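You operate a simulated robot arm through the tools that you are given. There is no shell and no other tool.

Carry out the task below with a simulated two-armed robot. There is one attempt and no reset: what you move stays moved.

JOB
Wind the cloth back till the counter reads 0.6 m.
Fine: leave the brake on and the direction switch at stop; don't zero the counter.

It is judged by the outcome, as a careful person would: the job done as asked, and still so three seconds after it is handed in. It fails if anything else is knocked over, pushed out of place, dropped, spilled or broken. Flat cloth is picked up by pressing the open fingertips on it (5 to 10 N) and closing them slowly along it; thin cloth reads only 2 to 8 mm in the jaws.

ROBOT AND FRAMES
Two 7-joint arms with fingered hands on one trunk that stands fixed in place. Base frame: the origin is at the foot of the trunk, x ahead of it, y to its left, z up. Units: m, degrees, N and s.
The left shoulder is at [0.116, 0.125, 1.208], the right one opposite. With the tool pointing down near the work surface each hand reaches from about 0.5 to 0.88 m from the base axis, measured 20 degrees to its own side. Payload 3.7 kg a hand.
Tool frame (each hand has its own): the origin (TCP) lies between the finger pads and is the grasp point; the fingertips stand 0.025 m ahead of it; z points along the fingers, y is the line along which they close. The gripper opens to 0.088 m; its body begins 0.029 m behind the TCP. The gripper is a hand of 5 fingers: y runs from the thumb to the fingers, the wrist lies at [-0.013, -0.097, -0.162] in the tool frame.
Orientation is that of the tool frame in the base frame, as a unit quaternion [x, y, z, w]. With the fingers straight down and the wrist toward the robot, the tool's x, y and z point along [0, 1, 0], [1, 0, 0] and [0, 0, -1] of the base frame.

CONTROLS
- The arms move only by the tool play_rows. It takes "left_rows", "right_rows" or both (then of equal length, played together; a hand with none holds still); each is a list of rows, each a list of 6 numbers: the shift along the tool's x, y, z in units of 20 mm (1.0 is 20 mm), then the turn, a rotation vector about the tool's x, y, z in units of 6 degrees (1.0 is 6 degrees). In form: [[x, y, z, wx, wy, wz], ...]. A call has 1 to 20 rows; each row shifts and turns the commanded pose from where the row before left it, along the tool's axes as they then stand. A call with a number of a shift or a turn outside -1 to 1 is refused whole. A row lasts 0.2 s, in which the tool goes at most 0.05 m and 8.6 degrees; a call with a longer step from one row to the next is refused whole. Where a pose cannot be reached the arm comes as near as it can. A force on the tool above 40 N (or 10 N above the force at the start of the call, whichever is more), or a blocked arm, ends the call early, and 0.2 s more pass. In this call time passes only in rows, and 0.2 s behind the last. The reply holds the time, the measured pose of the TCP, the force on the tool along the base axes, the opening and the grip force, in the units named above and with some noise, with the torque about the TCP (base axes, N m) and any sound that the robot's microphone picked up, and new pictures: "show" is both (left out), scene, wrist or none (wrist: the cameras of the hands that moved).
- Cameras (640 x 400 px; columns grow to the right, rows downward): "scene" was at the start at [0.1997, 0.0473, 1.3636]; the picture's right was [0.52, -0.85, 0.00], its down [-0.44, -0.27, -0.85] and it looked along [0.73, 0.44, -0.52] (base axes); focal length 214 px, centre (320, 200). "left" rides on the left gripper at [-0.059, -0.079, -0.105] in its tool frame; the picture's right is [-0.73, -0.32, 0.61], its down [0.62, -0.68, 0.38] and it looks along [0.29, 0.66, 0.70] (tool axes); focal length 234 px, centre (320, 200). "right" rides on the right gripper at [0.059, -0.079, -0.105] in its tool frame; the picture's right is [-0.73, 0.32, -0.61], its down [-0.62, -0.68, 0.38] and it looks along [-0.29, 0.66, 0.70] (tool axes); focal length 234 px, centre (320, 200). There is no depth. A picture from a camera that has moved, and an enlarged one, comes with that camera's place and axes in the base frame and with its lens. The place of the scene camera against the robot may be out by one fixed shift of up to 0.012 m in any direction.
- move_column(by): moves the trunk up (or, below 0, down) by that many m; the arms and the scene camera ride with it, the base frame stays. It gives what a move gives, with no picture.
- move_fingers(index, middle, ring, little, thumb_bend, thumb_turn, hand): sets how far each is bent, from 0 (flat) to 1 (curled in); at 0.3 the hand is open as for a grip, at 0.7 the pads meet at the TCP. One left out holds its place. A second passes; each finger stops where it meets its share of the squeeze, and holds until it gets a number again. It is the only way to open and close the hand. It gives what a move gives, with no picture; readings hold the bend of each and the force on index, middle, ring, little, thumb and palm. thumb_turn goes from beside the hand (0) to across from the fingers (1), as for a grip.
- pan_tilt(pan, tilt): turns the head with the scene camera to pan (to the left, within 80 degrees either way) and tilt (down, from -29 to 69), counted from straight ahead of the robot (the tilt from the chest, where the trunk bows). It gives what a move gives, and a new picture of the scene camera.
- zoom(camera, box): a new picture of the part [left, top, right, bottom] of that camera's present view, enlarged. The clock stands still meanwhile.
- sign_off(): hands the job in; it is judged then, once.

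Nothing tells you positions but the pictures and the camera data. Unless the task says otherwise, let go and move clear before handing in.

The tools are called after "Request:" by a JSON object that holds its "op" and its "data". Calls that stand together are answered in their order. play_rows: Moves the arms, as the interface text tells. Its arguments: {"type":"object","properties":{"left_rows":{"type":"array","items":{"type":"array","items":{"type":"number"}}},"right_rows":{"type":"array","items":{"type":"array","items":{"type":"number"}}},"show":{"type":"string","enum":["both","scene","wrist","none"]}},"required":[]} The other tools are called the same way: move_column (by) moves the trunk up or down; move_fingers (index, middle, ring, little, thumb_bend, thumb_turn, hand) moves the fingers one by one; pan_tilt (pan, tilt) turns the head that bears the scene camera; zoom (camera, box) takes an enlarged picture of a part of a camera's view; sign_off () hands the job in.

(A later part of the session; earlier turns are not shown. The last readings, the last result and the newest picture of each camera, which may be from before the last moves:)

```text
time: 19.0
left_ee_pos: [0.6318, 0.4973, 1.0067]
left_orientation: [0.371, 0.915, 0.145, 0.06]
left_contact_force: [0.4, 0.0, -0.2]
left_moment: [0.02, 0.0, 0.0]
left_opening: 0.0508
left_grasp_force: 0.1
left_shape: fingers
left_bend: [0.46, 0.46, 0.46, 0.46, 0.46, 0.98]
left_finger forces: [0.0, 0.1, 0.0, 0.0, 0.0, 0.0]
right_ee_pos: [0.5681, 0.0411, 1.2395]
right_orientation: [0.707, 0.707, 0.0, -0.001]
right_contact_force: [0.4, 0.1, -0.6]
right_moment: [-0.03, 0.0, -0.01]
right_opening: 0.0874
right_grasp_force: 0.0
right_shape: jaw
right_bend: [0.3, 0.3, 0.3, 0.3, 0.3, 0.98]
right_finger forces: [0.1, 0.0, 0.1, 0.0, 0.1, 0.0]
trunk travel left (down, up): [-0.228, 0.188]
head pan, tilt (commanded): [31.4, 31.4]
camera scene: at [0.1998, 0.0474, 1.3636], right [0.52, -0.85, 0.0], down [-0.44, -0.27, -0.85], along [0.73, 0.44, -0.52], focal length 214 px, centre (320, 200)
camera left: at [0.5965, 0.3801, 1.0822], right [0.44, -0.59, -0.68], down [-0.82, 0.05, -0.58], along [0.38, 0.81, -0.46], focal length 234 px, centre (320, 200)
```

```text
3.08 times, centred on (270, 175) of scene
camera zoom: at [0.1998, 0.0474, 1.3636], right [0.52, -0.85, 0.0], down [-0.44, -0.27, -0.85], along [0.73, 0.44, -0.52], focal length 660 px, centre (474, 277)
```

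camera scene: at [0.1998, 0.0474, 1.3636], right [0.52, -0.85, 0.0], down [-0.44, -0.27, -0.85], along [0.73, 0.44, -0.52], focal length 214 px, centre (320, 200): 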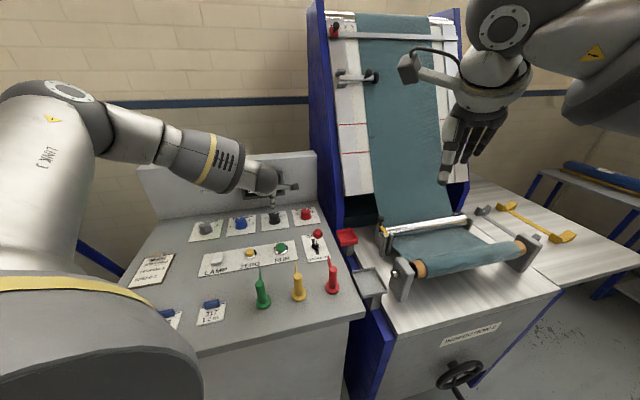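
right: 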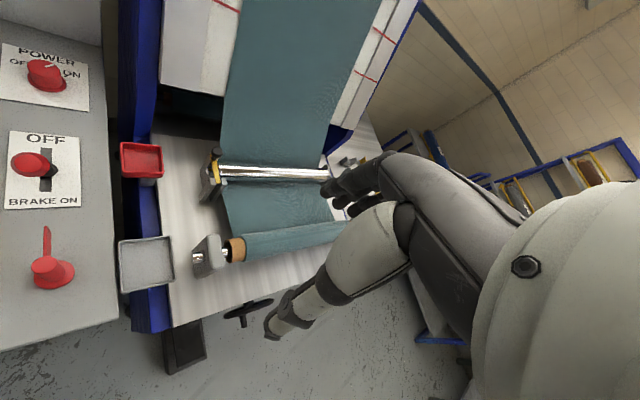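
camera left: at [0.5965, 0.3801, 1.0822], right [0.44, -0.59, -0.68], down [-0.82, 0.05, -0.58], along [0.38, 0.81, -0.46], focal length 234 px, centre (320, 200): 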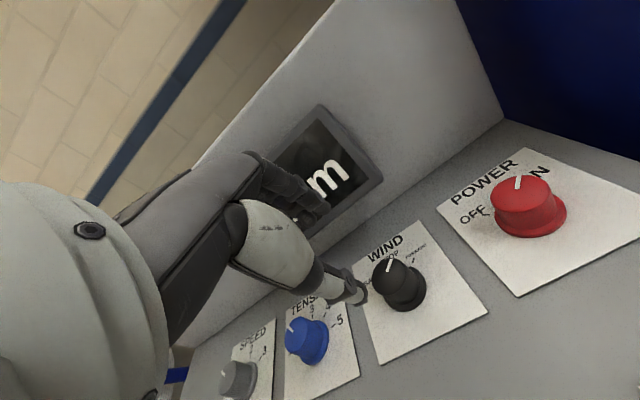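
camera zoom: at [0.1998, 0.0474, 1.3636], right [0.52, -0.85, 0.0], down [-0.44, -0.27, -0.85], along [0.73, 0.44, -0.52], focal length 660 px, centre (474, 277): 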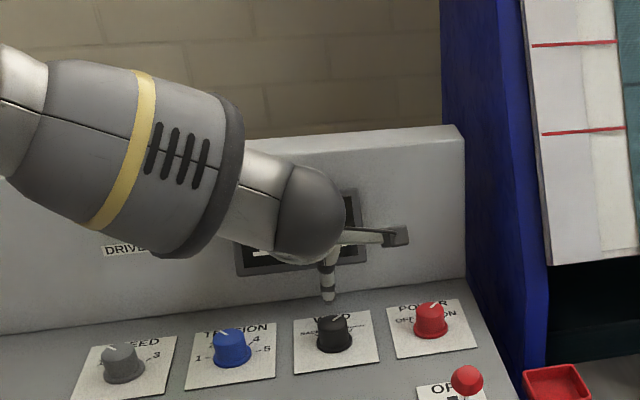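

Now the fingertips lean toward the console as wanted. I'll approach along the tool axis, stopping about 2 cm short to check for contact.

Request:
{"op": "play_rows", "data": {"left_rows": [[0, -0.34, 0.3, 0, 0, 0], [0, -0.34, 0.6, 0, 0, 0], [0, 0, 0.7, 0, 0, 0], [0, 0, 0.7, 0, 0, 0], [0, 0, 0.6, 0, 0, 0], [0, 0, 0.5, 0, 0, 0]], "show": "both"}}

Request:
{"op": "zoom", "data": {"camera": "left", "box": [240, 160, 440, 360]}}

Request:
{"op": "zoom", "data": {"camera": "scene", "box": [200, 130, 340, 240]}}

```text
time: 20.4
left_ee_pos: [0.6344, 0.5037, 0.9382]
left_orientation: [0.37, 0.916, 0.145, 0.058]
left_contact_force: [0.4, -0.3, 0.2]
left_moment: [-0.01, -0.01, -0.01]
left_opening: 0.0506
left_grasp_force: 0.0
left_shape: fingers
left_bend: [0.46, 0.46, 0.46, 0.46, 0.46, 0.98]
left_finger forces: [0.0, 0.0, 0.0, 0.0, 0.1, 0.1]
right_ee_pos: [0.5684, 0.0413, 1.2389]
right_orientation: [0.707, 0.707, -0.001, 0.0]
right_contact_force: [-0.3, 0.3, -0.1]
right_moment: [-0.01, 0.0, -0.05]
right_opening: 0.0875
right_grasp_force: 0.0
right_shape: jaw
right_bend: [0.3, 0.3, 0.3, 0.3, 0.3, 0.98]
right_finger forces: [0.0, 0.0, 0.1, 0.1, 0.1, 0.0]
trunk travel left (down, up): [-0.228, 0.188]
head pan, tilt (commanded): [31.4, 31.4]
camera scene: at [0.1999, 0.0474, 1.3636], right [0.52, -0.85, 0.0], down [-0.44, -0.27, -0.85], along [0.73, 0.44, -0.52], focal length 214 px, centre (320, 200)
camera left: at [0.6016, 0.3862, 1.0137], right [0.44, -0.59, -0.68], down [-0.82, 0.05, -0.58], along [0.38, 0.81, -0.46], focal length 234 px, centre (320, 200)
```

scene: 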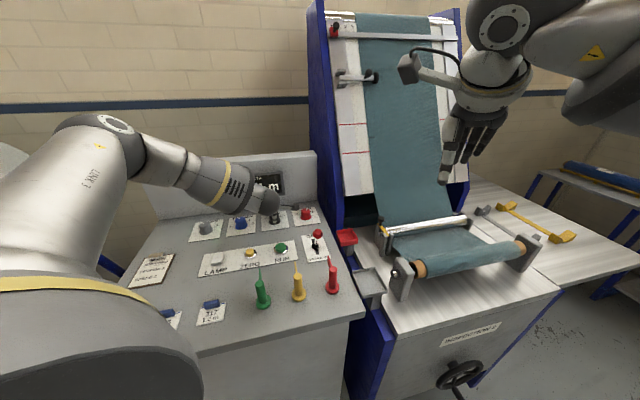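
left: 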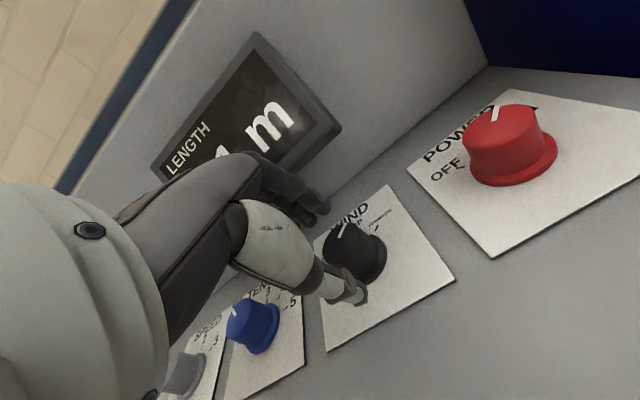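

```text
2.00 times, centred on (340, 260) of left
camera zoom: at [0.6016, 0.3862, 1.0137], right [0.44, -0.59, -0.68], down [-0.82, 0.05, -0.58], along [0.38, 0.81, -0.46], focal length 468 px, centre (280, 80)
```

zoom: 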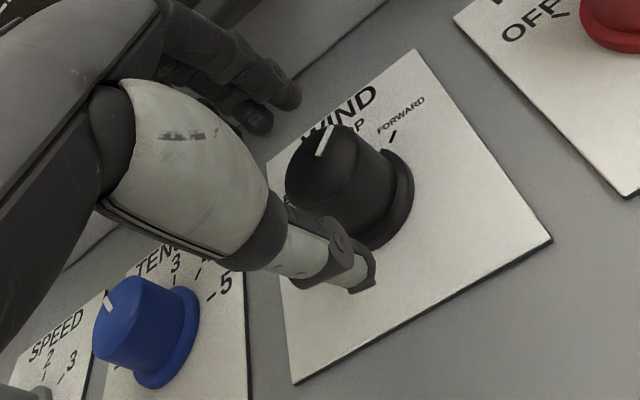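

```text
3.64 times, centred on (270, 185) of scene
camera zoom: at [0.1999, 0.0474, 1.3636], right [0.52, -0.85, 0.0], down [-0.44, -0.27, -0.85], along [0.73, 0.44, -0.52], focal length 780 px, centre (502, 254)
```

zoom: 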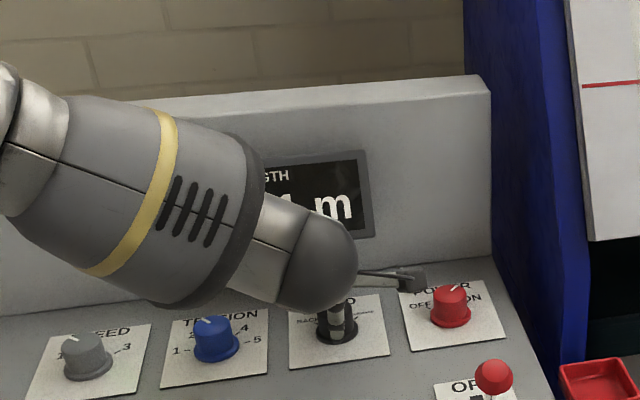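

The path is clear and the knob sits between the thumb and fingers. I'll move the last 2.4 cm down so the pads bracket it.

Request:
{"op": "play_rows", "data": {"left_rows": [[-0.06, 0.04, 0.4, 0, 0, 0], [-0.06, 0.04, 0.4, 0, 0, 0], [0, 0, 0.4, 0, 0, 0]], "show": "both"}}

Request:
{"op": "zoom", "data": {"camera": "left", "box": [240, 160, 440, 360]}}

```text
time: 21.2
left_ee_pos: [0.6433, 0.508, 0.9199]
left_orientation: [0.369, 0.916, 0.147, 0.061]
left_contact_force: [-1.4, -2.2, 14.0]
left_moment: [-0.39, 0.29, -0.03]
left_opening: 0.0515
left_grasp_force: 6.9
left_shape: fingers
left_bend: [0.46, 0.46, 0.46, 0.46, 0.46, 0.98]
left_finger forces: [0.0, 0.1, 0.0, 0.1, 13.2, 0.0]
right_ee_pos: [0.5662, 0.0386, 1.2407]
right_orientation: [0.707, 0.707, 0.002, 0.001]
right_contact_force: [0.4, 0.8, 0.3]
right_moment: [-0.01, 0.02, -0.01]
right_opening: 0.0876
right_grasp_force: 0.0
right_shape: jaw
right_bend: [0.3, 0.3, 0.3, 0.3, 0.3, 0.98]
right_finger forces: [0.1, 0.1, 0.0, 0.0, 0.0, 0.0]
trunk travel left (down, up): [-0.228, 0.188]
head pan, tilt (commanded): [31.4, 31.4]
camera scene: at [0.1975, 0.046, 1.3644], right [0.52, -0.85, 0.0], down [-0.44, -0.27, -0.85], along [0.73, 0.45, -0.52], focal length 214 px, centre (320, 200)
camera left: at [0.6092, 0.3896, 0.9951], right [0.44, -0.59, -0.68], down [-0.81, 0.05, -0.58], along [0.38, 0.81, -0.45], focal length 234 px, centre (320, 200)
```

scene: 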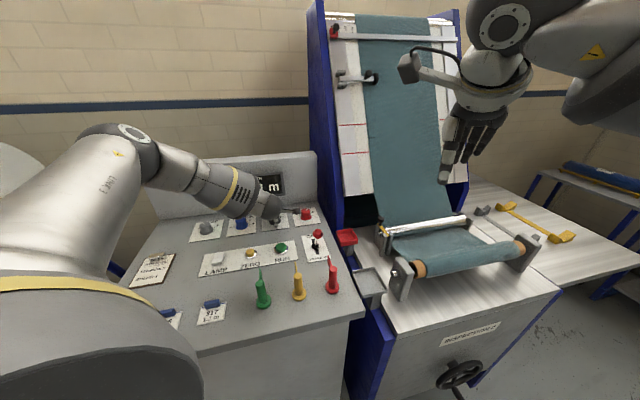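
left: 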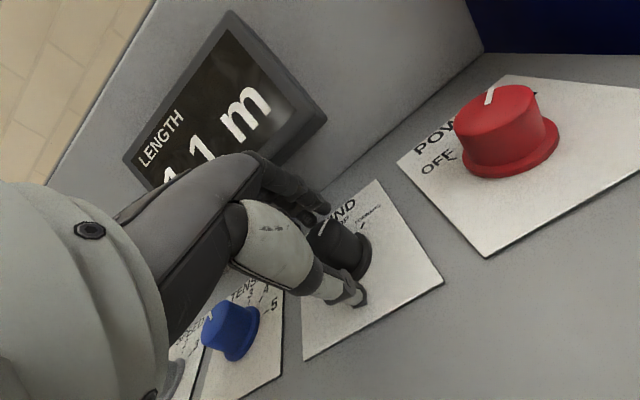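

```text
2.00 times, centred on (340, 260) of left
camera zoom: at [0.6092, 0.3896, 0.9951], right [0.44, -0.59, -0.68], down [-0.81, 0.05, -0.58], along [0.38, 0.81, -0.45], focal length 468 px, centre (280, 80)
```

zoom: 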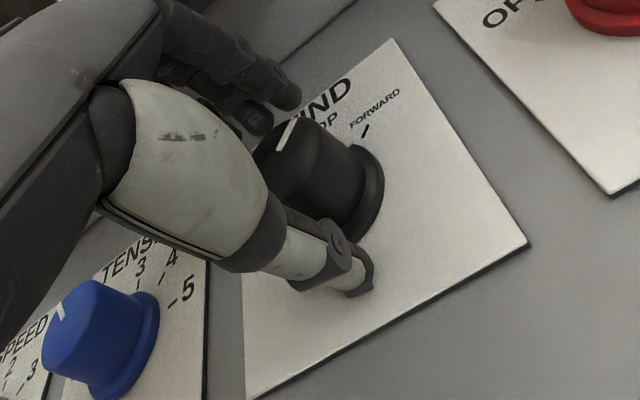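

The thumb tip is lightly pressing the desk plate because the lean lowers it too far. I'll lift off, stand the hand upright again, and try a yaw where the fingers run alongside the console instead of toward it.

Request:
{"op": "play_rows", "data": {"left_rows": [[0, 0, -0.6, 0, 0, 0], [0, 0, -0.9, 0, 0, 0], [0, 0, -0.9, 0, 0, 0], [0, 0, -0.9, 0, 0, 0], [0, 0, -0.9, 1, 0, 0], [0, 0, 0, 1, 0, 0], [0, 0, 0, 1, 0, 0], [0, 0, 0, 0, 0, -1], [0, 0, 0, 0, 0, -1], [0, 0, 0, 0, 0, -1], [0, 0, 0, 0, 0, -1], [0, 0, 0, 0, 0, -1], [0, 0, 0, 0, 0, -1], [0, 0, 0, 0, 0, -1]], "show": "none"}}

Request:
{"op": "play_rows", "data": {"left_rows": [[0, 0, 0, 0, 0, -1], [0, 0, 0, 0, 0, -1], [0, 0, 0, 0, 0, -1], [0, 0, 0, 0, 0, -1], [0, 0, 0, 0, 0, -1], [0, 0, 0, 0, 0, -1], [0, 0, 0, 0, 0, -1], [0, 0, 0, 0, 0, -1]], "show": "both"}}

```text
time: 24.2
left_ee_pos: [0.6263, 0.4899, 0.9947]
left_orientation: [0.017, 1.0, 0.0, 0.0]
left_contact_force: [0.2, 0.1, 0.6]
left_moment: [-0.02, 0.0, 0.02]
left_opening: 0.0503
left_grasp_force: 0.1
left_shape: fingers
left_bend: [0.46, 0.46, 0.46, 0.46, 0.46, 0.98]
left_finger forces: [0.0, 0.0, 0.0, 0.0, 0.0, 0.0]
right_ee_pos: [0.5685, 0.041, 1.239]
right_orientation: [0.707, 0.707, 0.0, 0.0]
right_contact_force: [-0.7, 0.2, 0.9]
right_moment: [0.03, -0.03, 0.0]
right_opening: 0.0876
right_grasp_force: 0.0
right_shape: jaw
right_bend: [0.3, 0.3, 0.3, 0.3, 0.3, 0.98]
right_finger forces: [0.0, 0.0, 0.0, 0.1, 0.0, 0.0]
trunk travel left (down, up): [-0.228, 0.188]
head pan, tilt (commanded): [31.4, 31.4]
```

```text
time: 26.0
left_ee_pos: [0.6252, 0.4895, 0.9957]
left_orientation: [-0.391, 0.921, 0.0, 0.0]
left_contact_force: [1.0, 0.6, -0.9]
left_moment: [0.01, 0.0, 0.01]
left_opening: 0.0503
left_grasp_force: 0.1
left_shape: fingers
left_bend: [0.46, 0.46, 0.46, 0.46, 0.46, 0.98]
left_finger forces: [0.0, 0.0, 0.1, 0.0, 0.0, 0.1]
right_ee_pos: [0.5685, 0.0416, 1.2384]
right_orientation: [0.707, 0.707, 0.0, 0.0]
right_contact_force: [-0.9, 0.1, -0.4]
right_moment: [0.0, 0.02, -0.01]
right_opening: 0.0876
right_grasp_force: 0.0
right_shape: jaw
right_bend: [0.3, 0.3, 0.3, 0.3, 0.3, 0.98]
right_finger forces: [0.0, 0.1, 0.0, 0.0, 0.0, 0.0]
trunk travel left (down, up): [-0.228, 0.188]
head pan, tilt (commanded): [31.4, 31.4]
camera scene: at [0.2, 0.0474, 1.3635], right [0.52, -0.85, 0.0], down [-0.44, -0.27, -0.85], along [0.73, 0.44, -0.52], focal length 214 px, centre (320, 200)
camera left: at [0.7223, 0.4775, 1.1004], right [0.74, 0.3, -0.61], down [0.06, -0.92, -0.38], along [-0.67, 0.25, -0.7], focal length 234 px, centre (320, 200)
```

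scene: 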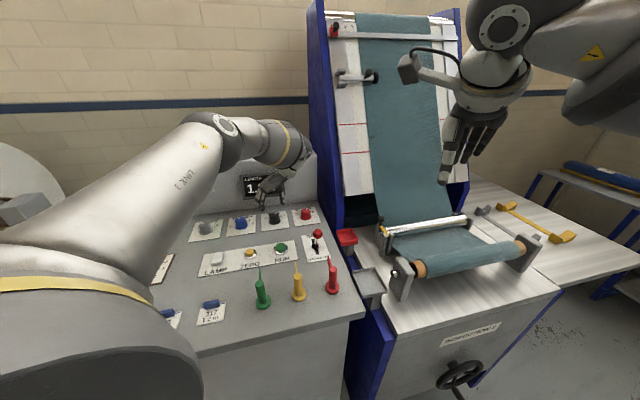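
left: 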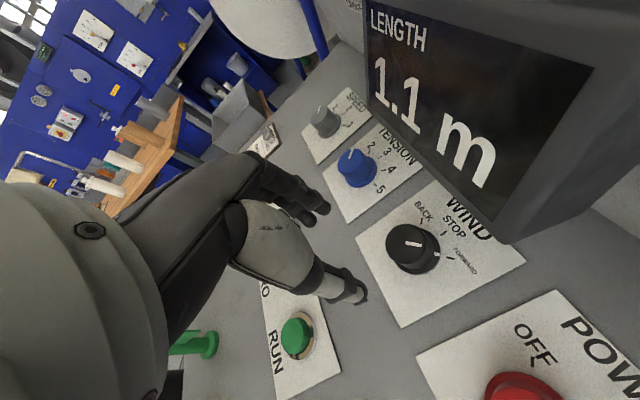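

The wrist reaches this yaw, with the fingers running along the console. I'll lean the top of the hand 9° away from the display, then turn back about the vertical to the starting yaw while still high.

Request:
{"op": "play_rows", "data": {"left_rows": [[0, 0, 0, 0, -0.75, 0], [0, 0, 0, 0, -0.75, 0], [0, 0, 0, 0.156, 0, 0.988], [0, 0, 0, 0.156, 0, 0.988], [0, 0, 0, 0.156, 0, 0.988], [0, 0, 0, 0.156, 0, 0.988], [0, 0, 0, 0.156, 0, 0.988], [0, 0, 0, 0.156, 0, 0.988], [0, 0, 0, 0.156, 0, 0.988]], "show": "wrist"}}

```text
time: 28.0
left_ee_pos: [0.6263, 0.4898, 0.9948]
left_orientation: [-0.033, 0.996, 0.003, 0.078]
left_contact_force: [0.2, 0.2, -0.4]
left_moment: [0.01, -0.02, 0.02]
left_opening: 0.0505
left_grasp_force: 0.1
left_shape: fingers
left_bend: [0.46, 0.46, 0.46, 0.46, 0.46, 0.98]
left_finger forces: [0.1, 0.1, 0.1, 0.0, 0.1, 0.0]
right_ee_pos: [0.5699, 0.0417, 1.2383]
right_orientation: [0.708, 0.706, 0.0, 0.0]
right_contact_force: [-1.0, -0.5, -0.5]
right_moment: [0.02, -0.01, 0.0]
right_opening: 0.0877
right_grasp_force: 0.0
right_shape: jaw
right_bend: [0.3, 0.3, 0.3, 0.3, 0.3, 0.98]
right_finger forces: [0.1, 0.0, 0.0, 0.0, 0.0, 0.0]
trunk travel left (down, up): [-0.228, 0.188]
head pan, tilt (commanded): [31.4, 31.4]
camera left: at [0.6715, 0.4141, 1.1082], right [0.83, -0.27, -0.49], down [-0.51, -0.72, -0.48], along [-0.22, 0.64, -0.73], focal length 234 px, centre (320, 200)
```

left: 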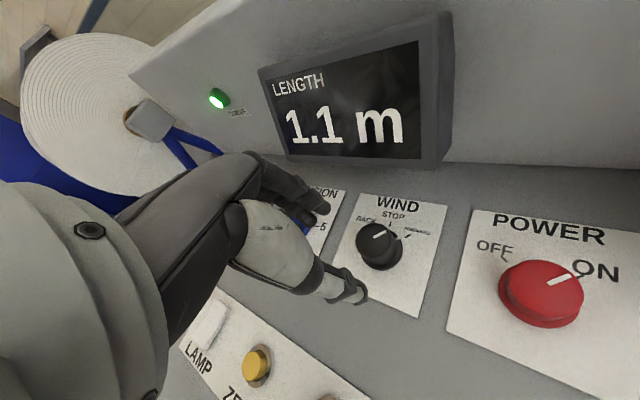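

The camera view confirms the knob position. I'll move over the knob and part way down, watching for contact.

Request:
{"op": "play_rows", "data": {"left_rows": [[-0.07, 0.25, 0.4, 0, 0, 0], [-0.07, 0.25, 0.5, 0, 0, 0], [-0.07, 0.25, 0.6, 0, 0, 0], [-0.07, 0.25, 0.6, 0, 0, 0], [0, 0, 0.65, 0, 0, 0]], "show": "both"}}

Request:
{"op": "zoom", "data": {"camera": "left", "box": [220, 120, 440, 340]}}

```text
time: 29.2
left_ee_pos: [0.6394, 0.5102, 0.9408]
left_orientation: [-0.034, 0.996, 0.003, 0.079]
left_contact_force: [-0.1, -0.1, -0.5]
left_moment: [-0.02, 0.03, 0.0]
left_opening: 0.0502
left_grasp_force: 0.0
left_shape: fingers
left_bend: [0.46, 0.46, 0.46, 0.46, 0.46, 0.98]
left_finger forces: [0.0, 0.1, 0.1, 0.1, 0.0, 0.2]
right_ee_pos: [0.5688, 0.041, 1.2386]
right_orientation: [0.708, 0.707, -0.001, -0.001]
right_contact_force: [0.1, 0.3, 0.0]
right_moment: [0.02, 0.02, -0.02]
right_opening: 0.0875
right_grasp_force: 0.0
right_shape: jaw
right_bend: [0.3, 0.3, 0.3, 0.3, 0.3, 0.98]
right_finger forces: [0.0, 0.0, 0.0, 0.1, 0.0, 0.1]
trunk travel left (down, up): [-0.228, 0.188]
head pan, tilt (commanded): [31.4, 31.4]
camera scene: at [0.2, 0.0474, 1.3635], right [0.52, -0.85, 0.0], down [-0.44, -0.27, -0.85], along [0.73, 0.44, -0.52], focal length 214 px, centre (320, 200)
camera left: at [0.6852, 0.4354, 1.0543], right [0.83, -0.27, -0.49], down [-0.51, -0.72, -0.48], along [-0.22, 0.64, -0.73], focal length 234 px, centre (320, 200)
```

scene: 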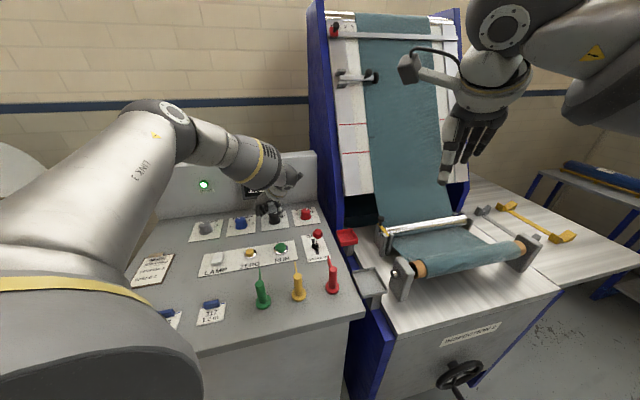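
left: 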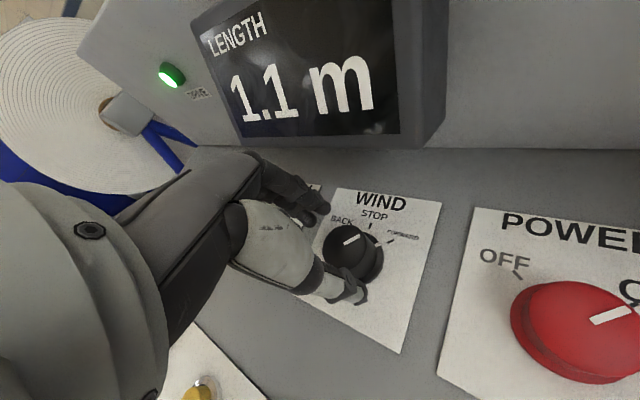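

```text
1.82 times, centred on (330, 230) of left
camera zoom: at [0.6852, 0.4354, 1.0543], right [0.83, -0.27, -0.49], down [-0.51, -0.72, -0.48], along [-0.22, 0.64, -0.73], focal length 426 px, centre (302, 146)
```

zoom: 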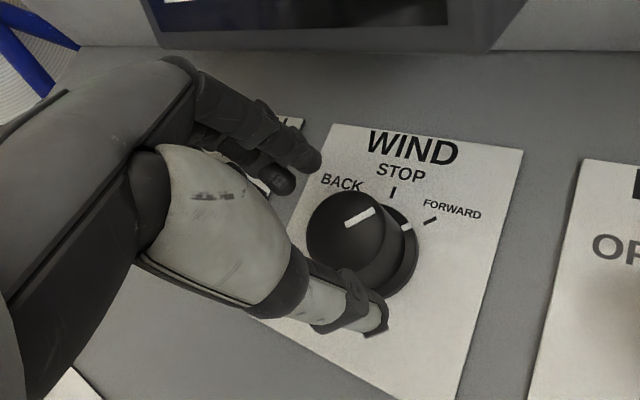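

There's no contact and the view is good, with the thumb in front of the knob and the fingers behind. I'll go down the final 2 cm slowly.

Request:
{"op": "play_rows", "data": {"left_rows": [[0, 0, 0.35, 0, 0, 0], [0, 0, 0.35, 0, 0, 0], [0, 0, 0.35, 0, 0, 0]], "show": "wrist"}}

Request:
{"op": "zoom", "data": {"camera": "left", "box": [220, 120, 440, 340]}}

```text
time: 30.0
left_ee_pos: [0.6414, 0.5094, 0.9203]
left_orientation: [-0.033, 0.996, 0.003, 0.078]
left_contact_force: [0.0, -0.2, 0.3]
left_moment: [-0.02, 0.01, 0.0]
left_opening: 0.0504
left_grasp_force: 0.1
left_shape: fingers
left_bend: [0.46, 0.46, 0.46, 0.46, 0.46, 0.98]
left_finger forces: [0.0, 0.0, 0.0, 0.0, 0.0, 0.0]
right_ee_pos: [0.5686, 0.0414, 1.2394]
right_orientation: [0.707, 0.707, 0.0, 0.001]
right_contact_force: [0.5, -0.1, -0.7]
right_moment: [-0.03, 0.01, -0.02]
right_opening: 0.0877
right_grasp_force: 0.0
right_shape: jaw
right_bend: [0.3, 0.3, 0.3, 0.3, 0.3, 0.98]
right_finger forces: [0.1, 0.1, 0.1, 0.0, 0.0, 0.0]
trunk travel left (down, up): [-0.228, 0.188]
head pan, tilt (commanded): [31.4, 31.4]
camera left: at [0.6883, 0.4343, 1.0338], right [0.83, -0.27, -0.49], down [-0.51, -0.72, -0.48], along [-0.22, 0.64, -0.73], focal length 234 px, centre (320, 200)
```

left: 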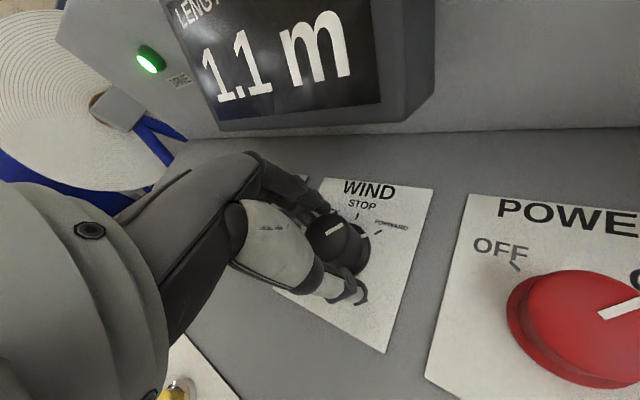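

```text
1.82 times, centred on (330, 230) of left
camera zoom: at [0.6883, 0.4343, 1.0338], right [0.83, -0.27, -0.49], down [-0.51, -0.72, -0.48], along [-0.22, 0.64, -0.73], focal length 426 px, centre (302, 146)
```

zoom: 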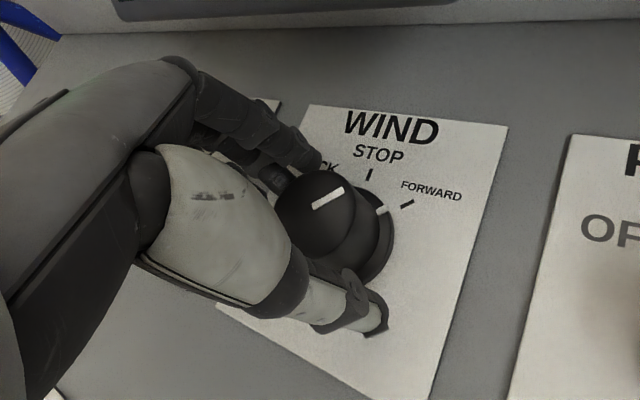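

The knob is bracketed without contact. Now I'll close the thumb, index and middle fingers onto it.

Request:
{"op": "move_fingers", "data": {"hand": "left", "index": 0.62, "middle": 0.62, "thumb_bend": 0.62}}

Request:
{"op": "zoom", "data": {"camera": "left", "box": [220, 120, 440, 340]}}

```text
time: 31.0
left_ee_pos: [0.6417, 0.5115, 0.9213]
left_orientation: [-0.035, 0.996, 0.003, 0.079]
left_contact_force: [-0.6, 5.5, 0.3]
left_moment: [0.18, 0.02, 0.04]
left_opening: 0.0267
left_grasp_force: 5.3
left_shape: fingers
left_bend: [0.55, 0.58, 0.46, 0.46, 0.59, 0.97]
left_finger forces: [4.4, 3.2, 0.0, 0.0, 2.0, 0.0]
right_ee_pos: [0.5692, 0.0417, 1.2393]
right_orientation: [0.708, 0.707, -0.001, 0.001]
right_contact_force: [-0.4, 0.1, 0.2]
right_moment: [0.01, 0.03, -0.01]
right_opening: 0.0875
right_grasp_force: 0.1
right_shape: jaw
right_bend: [0.3, 0.3, 0.3, 0.3, 0.3, 0.98]
right_finger forces: [0.0, 0.0, 0.1, 0.0, 0.1, 0.0]
trunk travel left (down, up): [-0.228, 0.188]
head pan, tilt (commanded): [31.4, 31.4]
```

```text
1.82 times, centred on (330, 230) of left
camera zoom: at [0.6879, 0.4352, 1.0339], right [0.83, -0.27, -0.49], down [-0.51, -0.72, -0.48], along [-0.22, 0.64, -0.73], focal length 426 px, centre (302, 146)
```

zoom: 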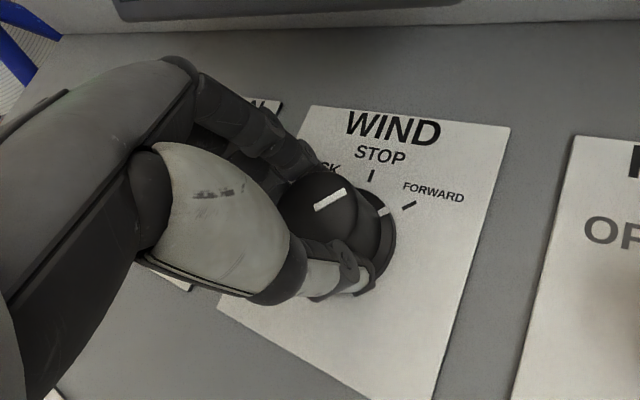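

The fingers have the knob with about 5 N. I'll firm the grip a little and then turn counter-clockwise about the vertical, first about 24°.

Request:
{"op": "move_fingers", "data": {"hand": "left", "index": 0.72, "middle": 0.72, "thumb_bend": 0.75}}

Request:
{"op": "play_rows", "data": {"left_rows": [[0, 0, 0, -0.156, 0, -0.988], [0, 0, 0, -0.156, 0, -0.988], [0, 0, 0, -0.156, 0, -0.988], [0, 0, 0, -0.156, 0, -0.988]], "show": "wrist"}}

Request:
{"op": "zoom", "data": {"camera": "left", "box": [220, 120, 440, 340]}}

```text
time: 32.0
left_ee_pos: [0.6423, 0.5099, 0.9211]
left_orientation: [-0.034, 0.996, 0.002, 0.078]
left_contact_force: [-3.4, 4.7, -0.7]
left_moment: [0.15, 0.12, 0.01]
left_opening: 0.0249
left_grasp_force: 14.1
left_shape: fingers
left_bend: [0.56, 0.6, 0.46, 0.46, 0.62, 0.97]
left_finger forces: [8.5, 7.8, 0.0, 0.0, 10.9, 0.0]
right_ee_pos: [0.5677, 0.042, 1.2384]
right_orientation: [0.707, 0.707, 0.0, 0.0]
right_contact_force: [-0.2, 0.2, -0.3]
right_moment: [0.02, -0.01, -0.01]
right_opening: 0.0873
right_grasp_force: 0.1
right_shape: jaw
right_bend: [0.3, 0.3, 0.3, 0.3, 0.3, 0.98]
right_finger forces: [0.0, 0.1, 0.0, 0.0, 0.0, 0.0]
trunk travel left (down, up): [-0.228, 0.188]
head pan, tilt (commanded): [31.4, 31.4]
```

```text
time: 33.0
left_ee_pos: [0.6426, 0.5085, 0.9211]
left_orientation: [-0.241, 0.967, 0.02, 0.076]
left_contact_force: [-3.4, 0.0, -1.1]
left_moment: [0.01, 0.07, -0.04]
left_opening: 0.0247
left_grasp_force: 13.2
left_shape: fingers
left_bend: [0.57, 0.61, 0.46, 0.46, 0.61, 0.97]
left_finger forces: [7.2, 7.2, 0.0, 0.1, 12.5, 0.0]
right_ee_pos: [0.569, 0.0412, 1.2398]
right_orientation: [0.707, 0.707, -0.001, 0.0]
right_contact_force: [-0.7, 0.2, -0.3]
right_moment: [-0.01, 0.01, 0.02]
right_opening: 0.0876
right_grasp_force: 0.0
right_shape: jaw
right_bend: [0.3, 0.3, 0.3, 0.3, 0.3, 0.98]
right_finger forces: [0.1, 0.0, 0.0, 0.0, 0.0, 0.1]
trunk travel left (down, up): [-0.228, 0.188]
head pan, tilt (commanded): [31.4, 31.4]
camera left: at [0.7152, 0.4601, 1.0339], right [0.87, 0.1, -0.49], down [-0.17, -0.86, -0.48], along [-0.46, 0.5, -0.73], focal length 234 px, centre (320, 200)
```

left: 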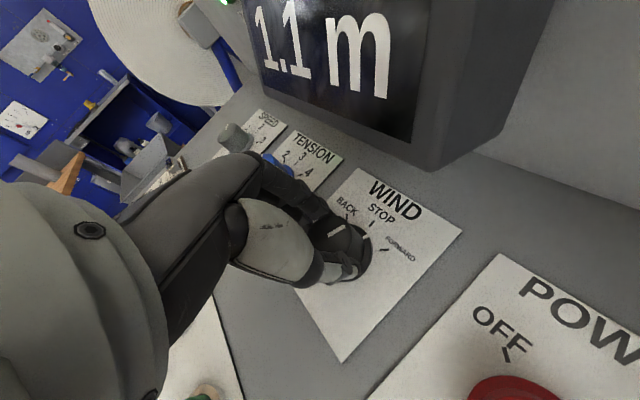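

```text
1.82 times, centred on (330, 230) of left
camera zoom: at [0.7152, 0.4601, 1.0339], right [0.87, 0.1, -0.49], down [-0.17, -0.86, -0.48], along [-0.46, 0.5, -0.73], focal length 426 px, centre (302, 146)
```

zoom: 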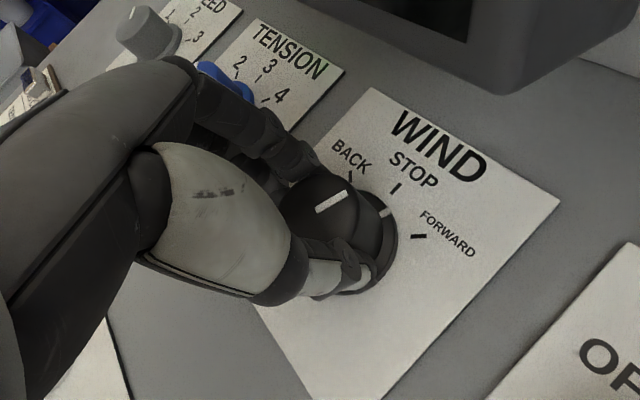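

The knob is turning with the hand and is now between FORWARD and STOP. I'll continue another 24°.

Request:
{"op": "play_rows", "data": {"left_rows": [[0, 0, 0, -0.156, 0, -0.988], [0, 0, 0, -0.156, 0, -0.988], [0, 0, 0, -0.156, 0, -0.988], [0, 0, 0, -0.156, 0, -0.988]], "show": "both"}}

Request:
{"op": "zoom", "data": {"camera": "left", "box": [220, 120, 440, 340]}}

```text
time: 34.0
left_ee_pos: [0.6171, 0.5069, 0.936]
left_orientation: [-0.438, 0.895, 0.036, 0.071]
left_contact_force: [0.3, -0.3, 0.2]
left_moment: [0.0, -0.03, 0.0]
left_opening: 0.0
left_grasp_force: 0.1
left_shape: fingers
left_bend: [0.68, 0.71, 0.46, 0.46, 0.74, 0.98]
left_finger forces: [0.0, 0.1, 0.0, 0.1, 0.0, 0.0]
left hand out of reach, approached as far as the arm can: row 2, 3, 4
right_ee_pos: [0.5689, 0.0431, 1.2402]
right_orientation: [0.707, 0.707, -0.001, 0.0]
right_contact_force: [-0.1, 0.3, -0.2]
right_moment: [0.01, 0.01, -0.02]
right_opening: 0.0876
right_grasp_force: 0.0
right_shape: jaw
right_bend: [0.3, 0.3, 0.3, 0.3, 0.3, 0.98]
right_finger forces: [0.0, 0.0, 0.0, 0.0, 0.0, 0.1]
trunk travel left (down, up): [-0.228, 0.188]
head pan, tilt (commanded): [31.4, 31.4]
camera scene: at [0.1996, 0.0485, 1.3638], right [0.52, -0.85, 0.0], down [-0.44, -0.27, -0.85], along [0.73, 0.44, -0.52], focal length 214 px, centre (320, 200)
camera left: at [0.7037, 0.4932, 1.0478], right [0.75, 0.44, -0.49], down [0.2, -0.86, -0.48], along [-0.63, 0.26, -0.73], focal length 234 px, centre (320, 200)
```

scene: 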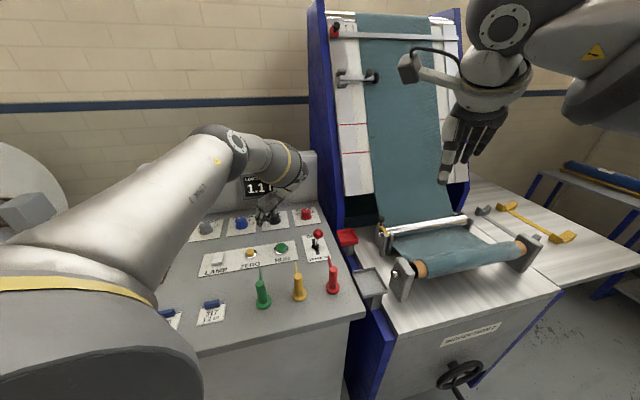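
left: 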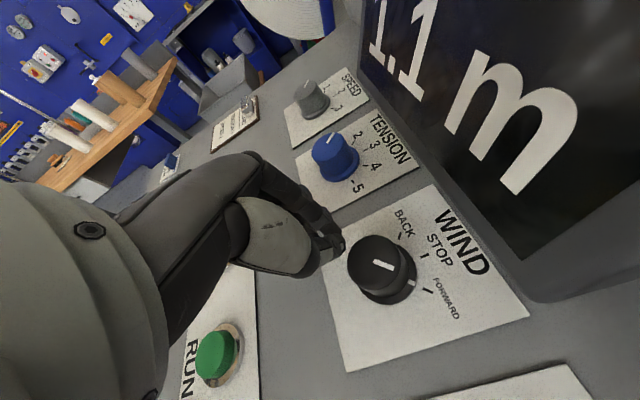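

```text
1.82 times, centred on (330, 230) of left
camera zoom: at [0.7037, 0.4932, 1.0478], right [0.75, 0.44, -0.49], down [0.2, -0.86, -0.48], along [-0.63, 0.26, -0.73], focal length 426 px, centre (302, 146)
```

zoom: 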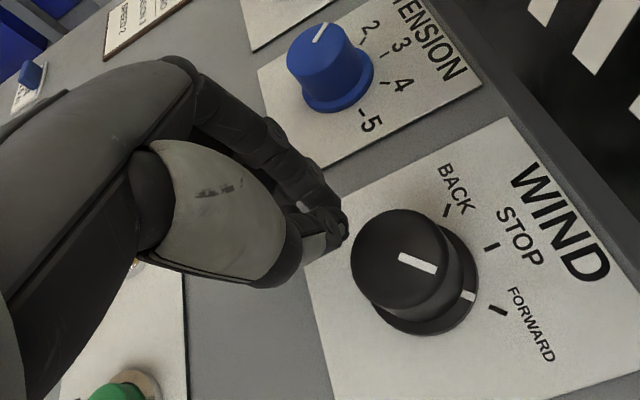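

The arm ran out of reach at that yaw and the fingers slid off the knob. I'll check what angle the knob was left at.

Request:
{"op": "zoom", "data": {"camera": "left", "box": [340, 200, 500, 330]}}

Request:
{"op": "zoom", "data": {"camera": "scene", "box": [200, 160, 340, 260]}}

```text
3.08 times, centred on (420, 265) of left
camera zoom: at [0.7037, 0.4932, 1.0478], right [0.75, 0.44, -0.49], down [0.2, -0.86, -0.48], along [-0.63, 0.26, -0.73], focal length 720 px, centre (12, 0)
```

zoom: 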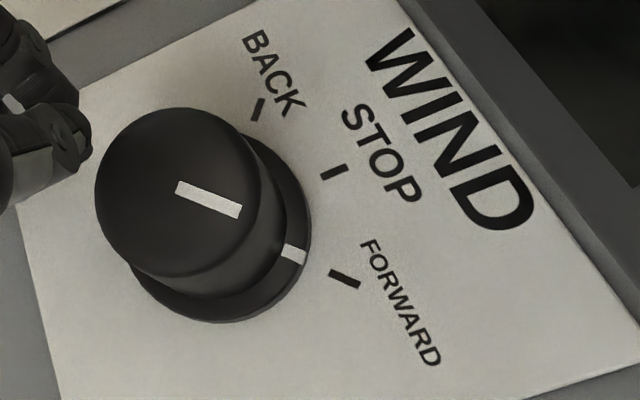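

```text
4.00 times, centred on (270, 210) of scene
camera zoom: at [0.1996, 0.0485, 1.3638], right [0.52, -0.85, 0.0], down [-0.44, -0.27, -0.85], along [0.73, 0.44, -0.52], focal length 858 px, centre (520, 160)
```

zoom: 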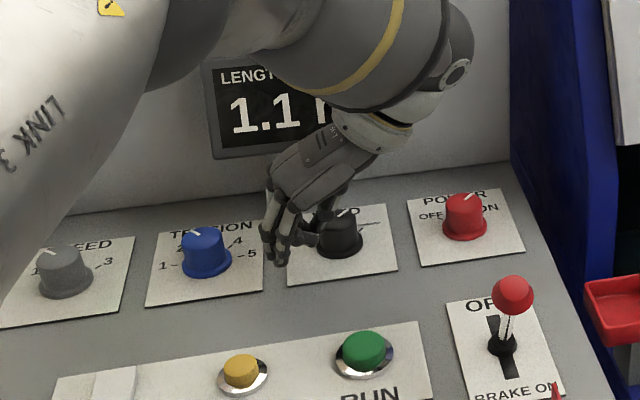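

The WIND knob is still at FORWARD, because the slip let it fall back to its detent. I'll back up and away, reopen the fingers, and use a lower yaw range that the arm can reach throughout.

Request:
{"op": "play_rows", "data": {"left_rows": [[0.8, 0, -1, 0, 0, 0], [0.8, 0, -1, 0, 0, 0], [0.6, 0, -1, 0.156, 0, 0.988], [0, 0, -0.5, 0.156, 0, 0.988], [0, 0, 0, 0.156, 0, 0.988], [0, 0, 0, 0.156, 0, 0.988], [0, 0, 0, 0.156, 0, 0.988], [0, 0, 0, 0.156, 0, 0.988], [0, 0, 0, 0.156, 0, 0.988], [0, 0, 0, 0.156, 0, 0.988], [0, 0, 0, 0.156, 0, 0.988], [0, 0, 0, 0.156, 0, 0.988], [0, 0, 0, 0.05, 0, 0.33], [0, 0, 0, -1, 0, 0]], "show": "both"}}

Request:
{"op": "move_fingers", "data": {"hand": "left", "index": 0.46, "middle": 0.46, "thumb_bend": 0.46}}

```text
time: 37.0
left_ee_pos: [0.584, 0.464, 0.9974]
left_orientation: [0.084, 0.992, 0.046, 0.082]
left_contact_force: [-0.4, 0.5, 0.0]
left_moment: [-0.01, -0.01, 0.0]
left_opening: 0.0001
left_grasp_force: 0.0
left_shape: fingers
left_bend: [0.68, 0.71, 0.46, 0.46, 0.74, 0.98]
left_finger forces: [0.1, 0.1, 0.0, 0.1, 0.1, 0.1]
right_ee_pos: [0.5689, 0.0405, 1.2388]
right_orientation: [0.707, 0.707, 0.0, 0.0]
right_contact_force: [0.3, 0.8, 0.5]
right_moment: [0.01, 0.0, 0.0]
right_opening: 0.0874
right_grasp_force: 0.0
right_shape: jaw
right_bend: [0.3, 0.3, 0.3, 0.3, 0.3, 0.98]
right_finger forces: [0.1, 0.0, 0.0, 0.1, 0.1, 0.0]
trunk travel left (down, up): [-0.228, 0.188]
head pan, tilt (commanded): [31.4, 31.4]
camera scene: at [0.2002, 0.047, 1.3635], right [0.52, -0.85, 0.0], down [-0.44, -0.27, -0.85], along [0.73, 0.44, -0.52], focal length 214 px, centre (320, 200)
camera left: at [0.6099, 0.3684, 1.1003], right [0.76, -0.4, -0.52], down [-0.65, -0.53, -0.54], along [-0.06, 0.75, -0.66], focal length 234 px, centre (320, 200)
```

scene: 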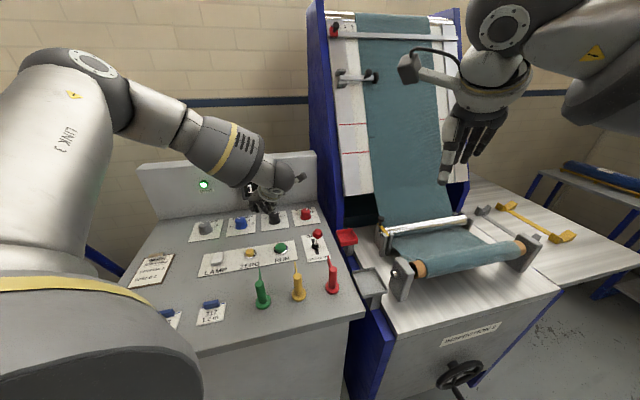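
left: 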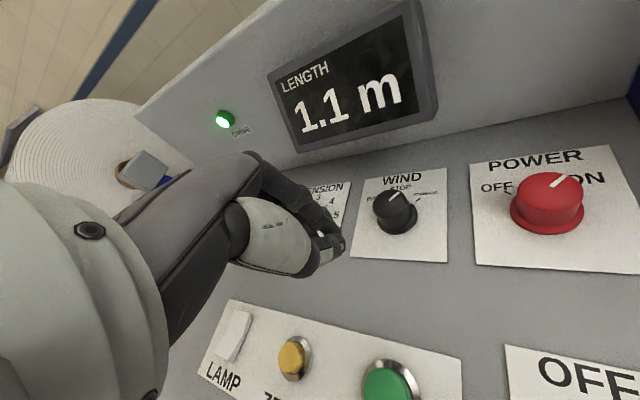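

```text
time: 38.0
left_ee_pos: [0.5842, 0.4632, 0.9967]
left_orientation: [0.084, 0.992, 0.046, 0.083]
left_contact_force: [0.3, 0.4, -0.1]
left_moment: [0.0, -0.01, -0.02]
left_opening: 0.05
left_grasp_force: 0.1
left_shape: fingers
left_bend: [0.46, 0.46, 0.46, 0.46, 0.46, 0.98]
left_finger forces: [0.1, 0.0, 0.1, 0.0, 0.0, 0.1]
right_ee_pos: [0.5684, 0.0421, 1.24]
right_orientation: [0.708, 0.707, 0.001, 0.0]
right_contact_force: [0.0, -0.2, 0.2]
right_moment: [0.0, -0.03, 0.0]
right_opening: 0.0875
right_grasp_force: 0.1
right_shape: jaw
right_bend: [0.3, 0.3, 0.3, 0.3, 0.3, 0.98]
right_finger forces: [0.0, 0.0, 0.0, 0.0, 0.0, 0.0]
trunk travel left (down, up): [-0.228, 0.188]
head pan, tilt (commanded): [31.4, 31.4]
```

The counter still reads 1.1 m and the knob is at FORWARD. The hand is at yaw 81° and leaning away from the console. I'll approach over the knob again.

Request:
{"op": "play_rows", "data": {"left_rows": [[-0.364, 0.462, 0.436, 0, 0, 0], [-0.364, 0.462, 0.436, 0, 0, 0], [-0.364, 0.462, 0.436, 0, 0, 0], [-0.364, 0.462, 0.436, 0, 0, 0], [-0.364, 0.462, 0.436, 0, 0, 0], [0, 0, 0.4, 0, 0, 0], [0, 0, 0.4, 0, 0, 0]], "show": "wrist"}}

Request:
{"op": "zoom", "data": {"camera": "left", "box": [220, 120, 440, 340]}}

```text
time: 39.6
left_ee_pos: [0.6369, 0.5075, 0.949]
left_orientation: [0.085, 0.992, 0.044, 0.082]
left_contact_force: [0.5, -1.0, 0.5]
left_moment: [0.0, -0.01, 0.0]
left_opening: 0.0499
left_grasp_force: 0.1
left_shape: fingers
left_bend: [0.46, 0.46, 0.46, 0.46, 0.46, 0.98]
left_finger forces: [0.0, 0.1, 0.0, 0.0, 0.1, 0.1]
right_ee_pos: [0.569, 0.0421, 1.2386]
right_orientation: [0.707, 0.707, -0.001, 0.0]
right_contact_force: [-0.9, 0.3, 0.5]
right_moment: [-0.02, -0.01, -0.01]
right_opening: 0.0879
right_grasp_force: 0.1
right_shape: jaw
right_bend: [0.3, 0.3, 0.3, 0.3, 0.3, 0.98]
right_finger forces: [0.0, 0.1, 0.1, 0.1, 0.1, 0.1]
trunk travel left (down, up): [-0.228, 0.188]
head pan, tilt (commanded): [31.4, 31.4]
camera left: at [0.6617, 0.4121, 1.0526], right [0.76, -0.4, -0.52], down [-0.65, -0.53, -0.54], along [-0.06, 0.75, -0.66], focal length 234 px, centre (320, 200)
```

left: 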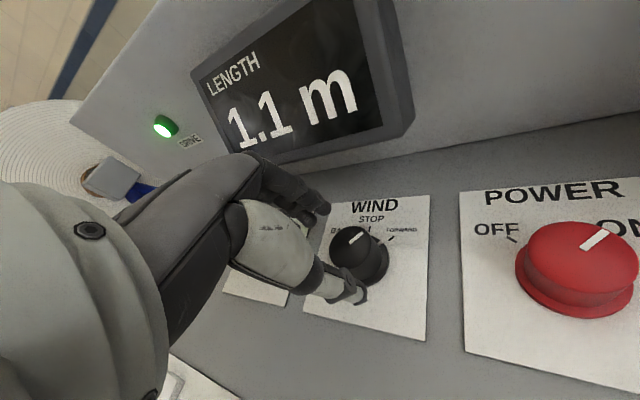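

```text
1.82 times, centred on (330, 230) of left
camera zoom: at [0.6617, 0.4121, 1.0526], right [0.76, -0.4, -0.52], down [-0.65, -0.53, -0.54], along [-0.06, 0.75, -0.66], focal length 426 px, centre (302, 146)
```

zoom: 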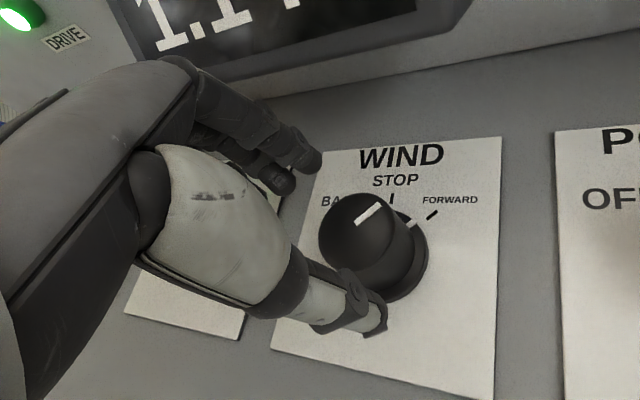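

There's no contact, and the thumb and fingers again straddle the knob. I'll descend the last 29 mm.

Request:
{"op": "play_rows", "data": {"left_rows": [[0, 0, 0.36, 0, 0, 0], [0, 0, 0.36, 0, 0, 0], [0, 0, 0.36, 0, 0, 0], [0, 0, 0.36, 0, 0, 0]], "show": "wrist"}}

Request:
{"op": "zoom", "data": {"camera": "left", "box": [220, 120, 440, 340]}}

```text
time: 40.6
left_ee_pos: [0.6415, 0.5089, 0.9204]
left_orientation: [0.084, 0.992, 0.046, 0.082]
left_contact_force: [-0.4, 0.1, 0.3]
left_moment: [0.03, 0.01, -0.01]
left_opening: 0.0499
left_grasp_force: 0.0
left_shape: fingers
left_bend: [0.46, 0.46, 0.46, 0.46, 0.46, 0.98]
left_finger forces: [0.1, 0.0, 0.0, 0.0, 0.0, 0.0]
right_ee_pos: [0.5692, 0.041, 1.2405]
right_orientation: [0.707, 0.707, -0.001, -0.001]
right_contact_force: [-1.1, 0.5, -0.7]
right_moment: [-0.01, -0.03, 0.03]
right_opening: 0.0876
right_grasp_force: 0.1
right_shape: jaw
right_bend: [0.3, 0.3, 0.3, 0.3, 0.3, 0.98]
right_finger forces: [0.0, 0.1, 0.1, 0.1, 0.0, 0.0]
trunk travel left (down, up): [-0.228, 0.188]
head pan, tilt (commanded): [31.4, 31.4]
camera left: at [0.6669, 0.4138, 1.0251], right [0.76, -0.4, -0.52], down [-0.65, -0.53, -0.54], along [-0.06, 0.75, -0.66], focal length 234 px, centre (320, 200)
```

left: 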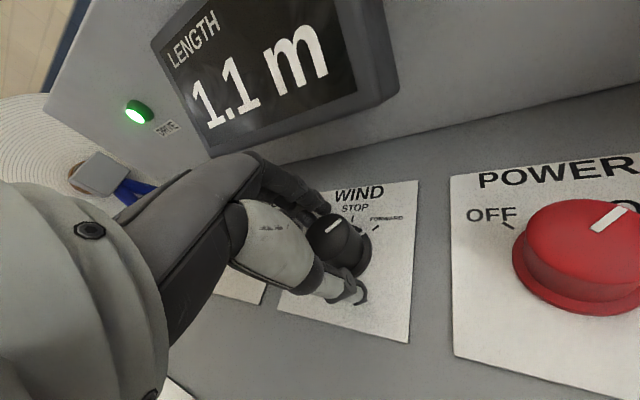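

```text
1.82 times, centred on (330, 230) of left
camera zoom: at [0.6669, 0.4138, 1.0251], right [0.76, -0.4, -0.52], down [-0.65, -0.53, -0.54], along [-0.06, 0.75, -0.66], focal length 426 px, centre (302, 146)
```

zoom: 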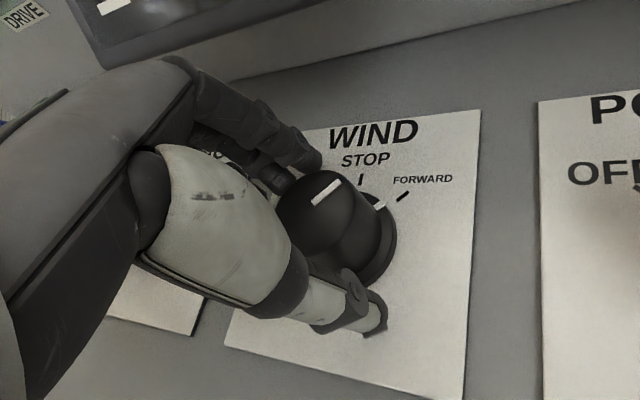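

I'm in place with no contact. Before closing I'll rotate the open hand 12° clockwise around the knob to gain sweep, checking for contact with the display.

Request:
{"op": "play_rows", "data": {"left_rows": [[0, 0, 0, 0.156, -0.104, 0.982], [0, 0, 0, 0.156, -0.104, 0.982]], "show": "wrist"}}

```text
time: 41.2
left_ee_pos: [0.6411, 0.5093, 0.9218]
left_orientation: [0.186, 0.978, 0.036, 0.086]
left_contact_force: [-1.0, 0.3, 0.0]
left_moment: [0.01, -0.04, -0.01]
left_opening: 0.0501
left_grasp_force: 0.1
left_shape: fingers
left_bend: [0.46, 0.46, 0.46, 0.46, 0.46, 0.98]
left_finger forces: [0.0, 0.0, 0.1, 0.0, 0.1, 0.0]
right_ee_pos: [0.5684, 0.041, 1.2399]
right_orientation: [0.707, 0.707, 0.0, 0.0]
right_contact_force: [0.0, 0.8, -0.1]
right_moment: [-0.02, 0.0, 0.01]
right_opening: 0.0874
right_grasp_force: 0.0
right_shape: jaw
right_bend: [0.3, 0.3, 0.3, 0.3, 0.3, 0.98]
right_finger forces: [0.1, 0.0, 0.1, 0.0, 0.0, 0.0]
trunk travel left (down, up): [-0.228, 0.188]
head pan, tilt (commanded): [31.4, 31.4]
camera left: at [0.6463, 0.4104, 1.0247], right [0.66, -0.55, -0.52], down [-0.75, -0.38, -0.54], along [0.1, 0.74, -0.66], focal length 234 px, centre (320, 200)
```

left: 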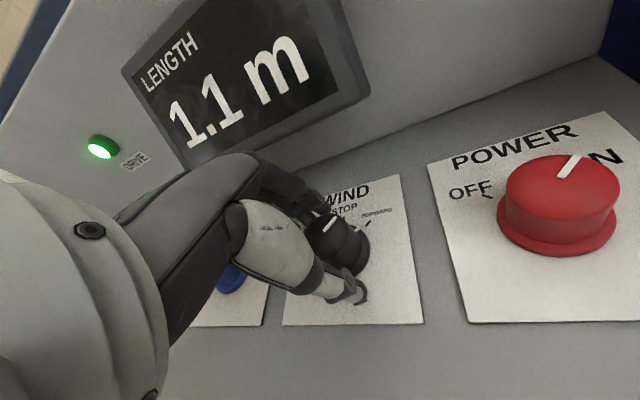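

Still clear at yaw 69°. I'll try another 12°.

Request:
{"op": "play_rows", "data": {"left_rows": [[0, 0, 0, 0.156, -0.104, 0.982], [0, 0, 0, 0.156, -0.104, 0.982]], "show": "wrist"}}

```text
time: 41.8
left_ee_pos: [0.6415, 0.5101, 0.9199]
left_orientation: [0.288, 0.953, 0.027, 0.089]
left_contact_force: [0.7, 0.8, 0.1]
left_moment: [-0.01, -0.01, 0.01]
left_opening: 0.0499
left_grasp_force: 0.1
left_shape: fingers
left_bend: [0.46, 0.46, 0.46, 0.46, 0.46, 0.98]
left_finger forces: [0.0, 0.0, 0.0, 0.0, 0.1, 0.0]
right_ee_pos: [0.5689, 0.0401, 1.2395]
right_orientation: [0.707, 0.707, -0.001, 0.0]
right_contact_force: [1.5, 0.0, -0.3]
right_moment: [-0.03, -0.01, 0.02]
right_opening: 0.0875
right_grasp_force: 0.1
right_shape: jaw
right_bend: [0.3, 0.3, 0.3, 0.3, 0.3, 0.98]
right_finger forces: [0.0, 0.1, 0.0, 0.1, 0.0, 0.0]
trunk travel left (down, up): [-0.228, 0.188]
head pan, tilt (commanded): [31.4, 31.4]
camera left: at [0.6259, 0.4116, 1.0245], right [0.53, -0.67, -0.52], down [-0.81, -0.22, -0.54], along [0.25, 0.71, -0.66], focal length 234 px, centre (320, 200)
```

left: 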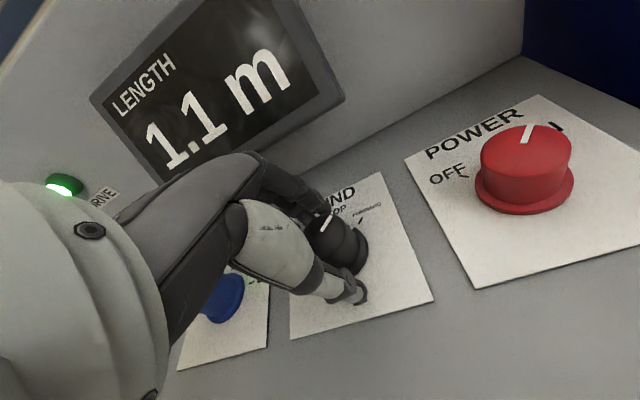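

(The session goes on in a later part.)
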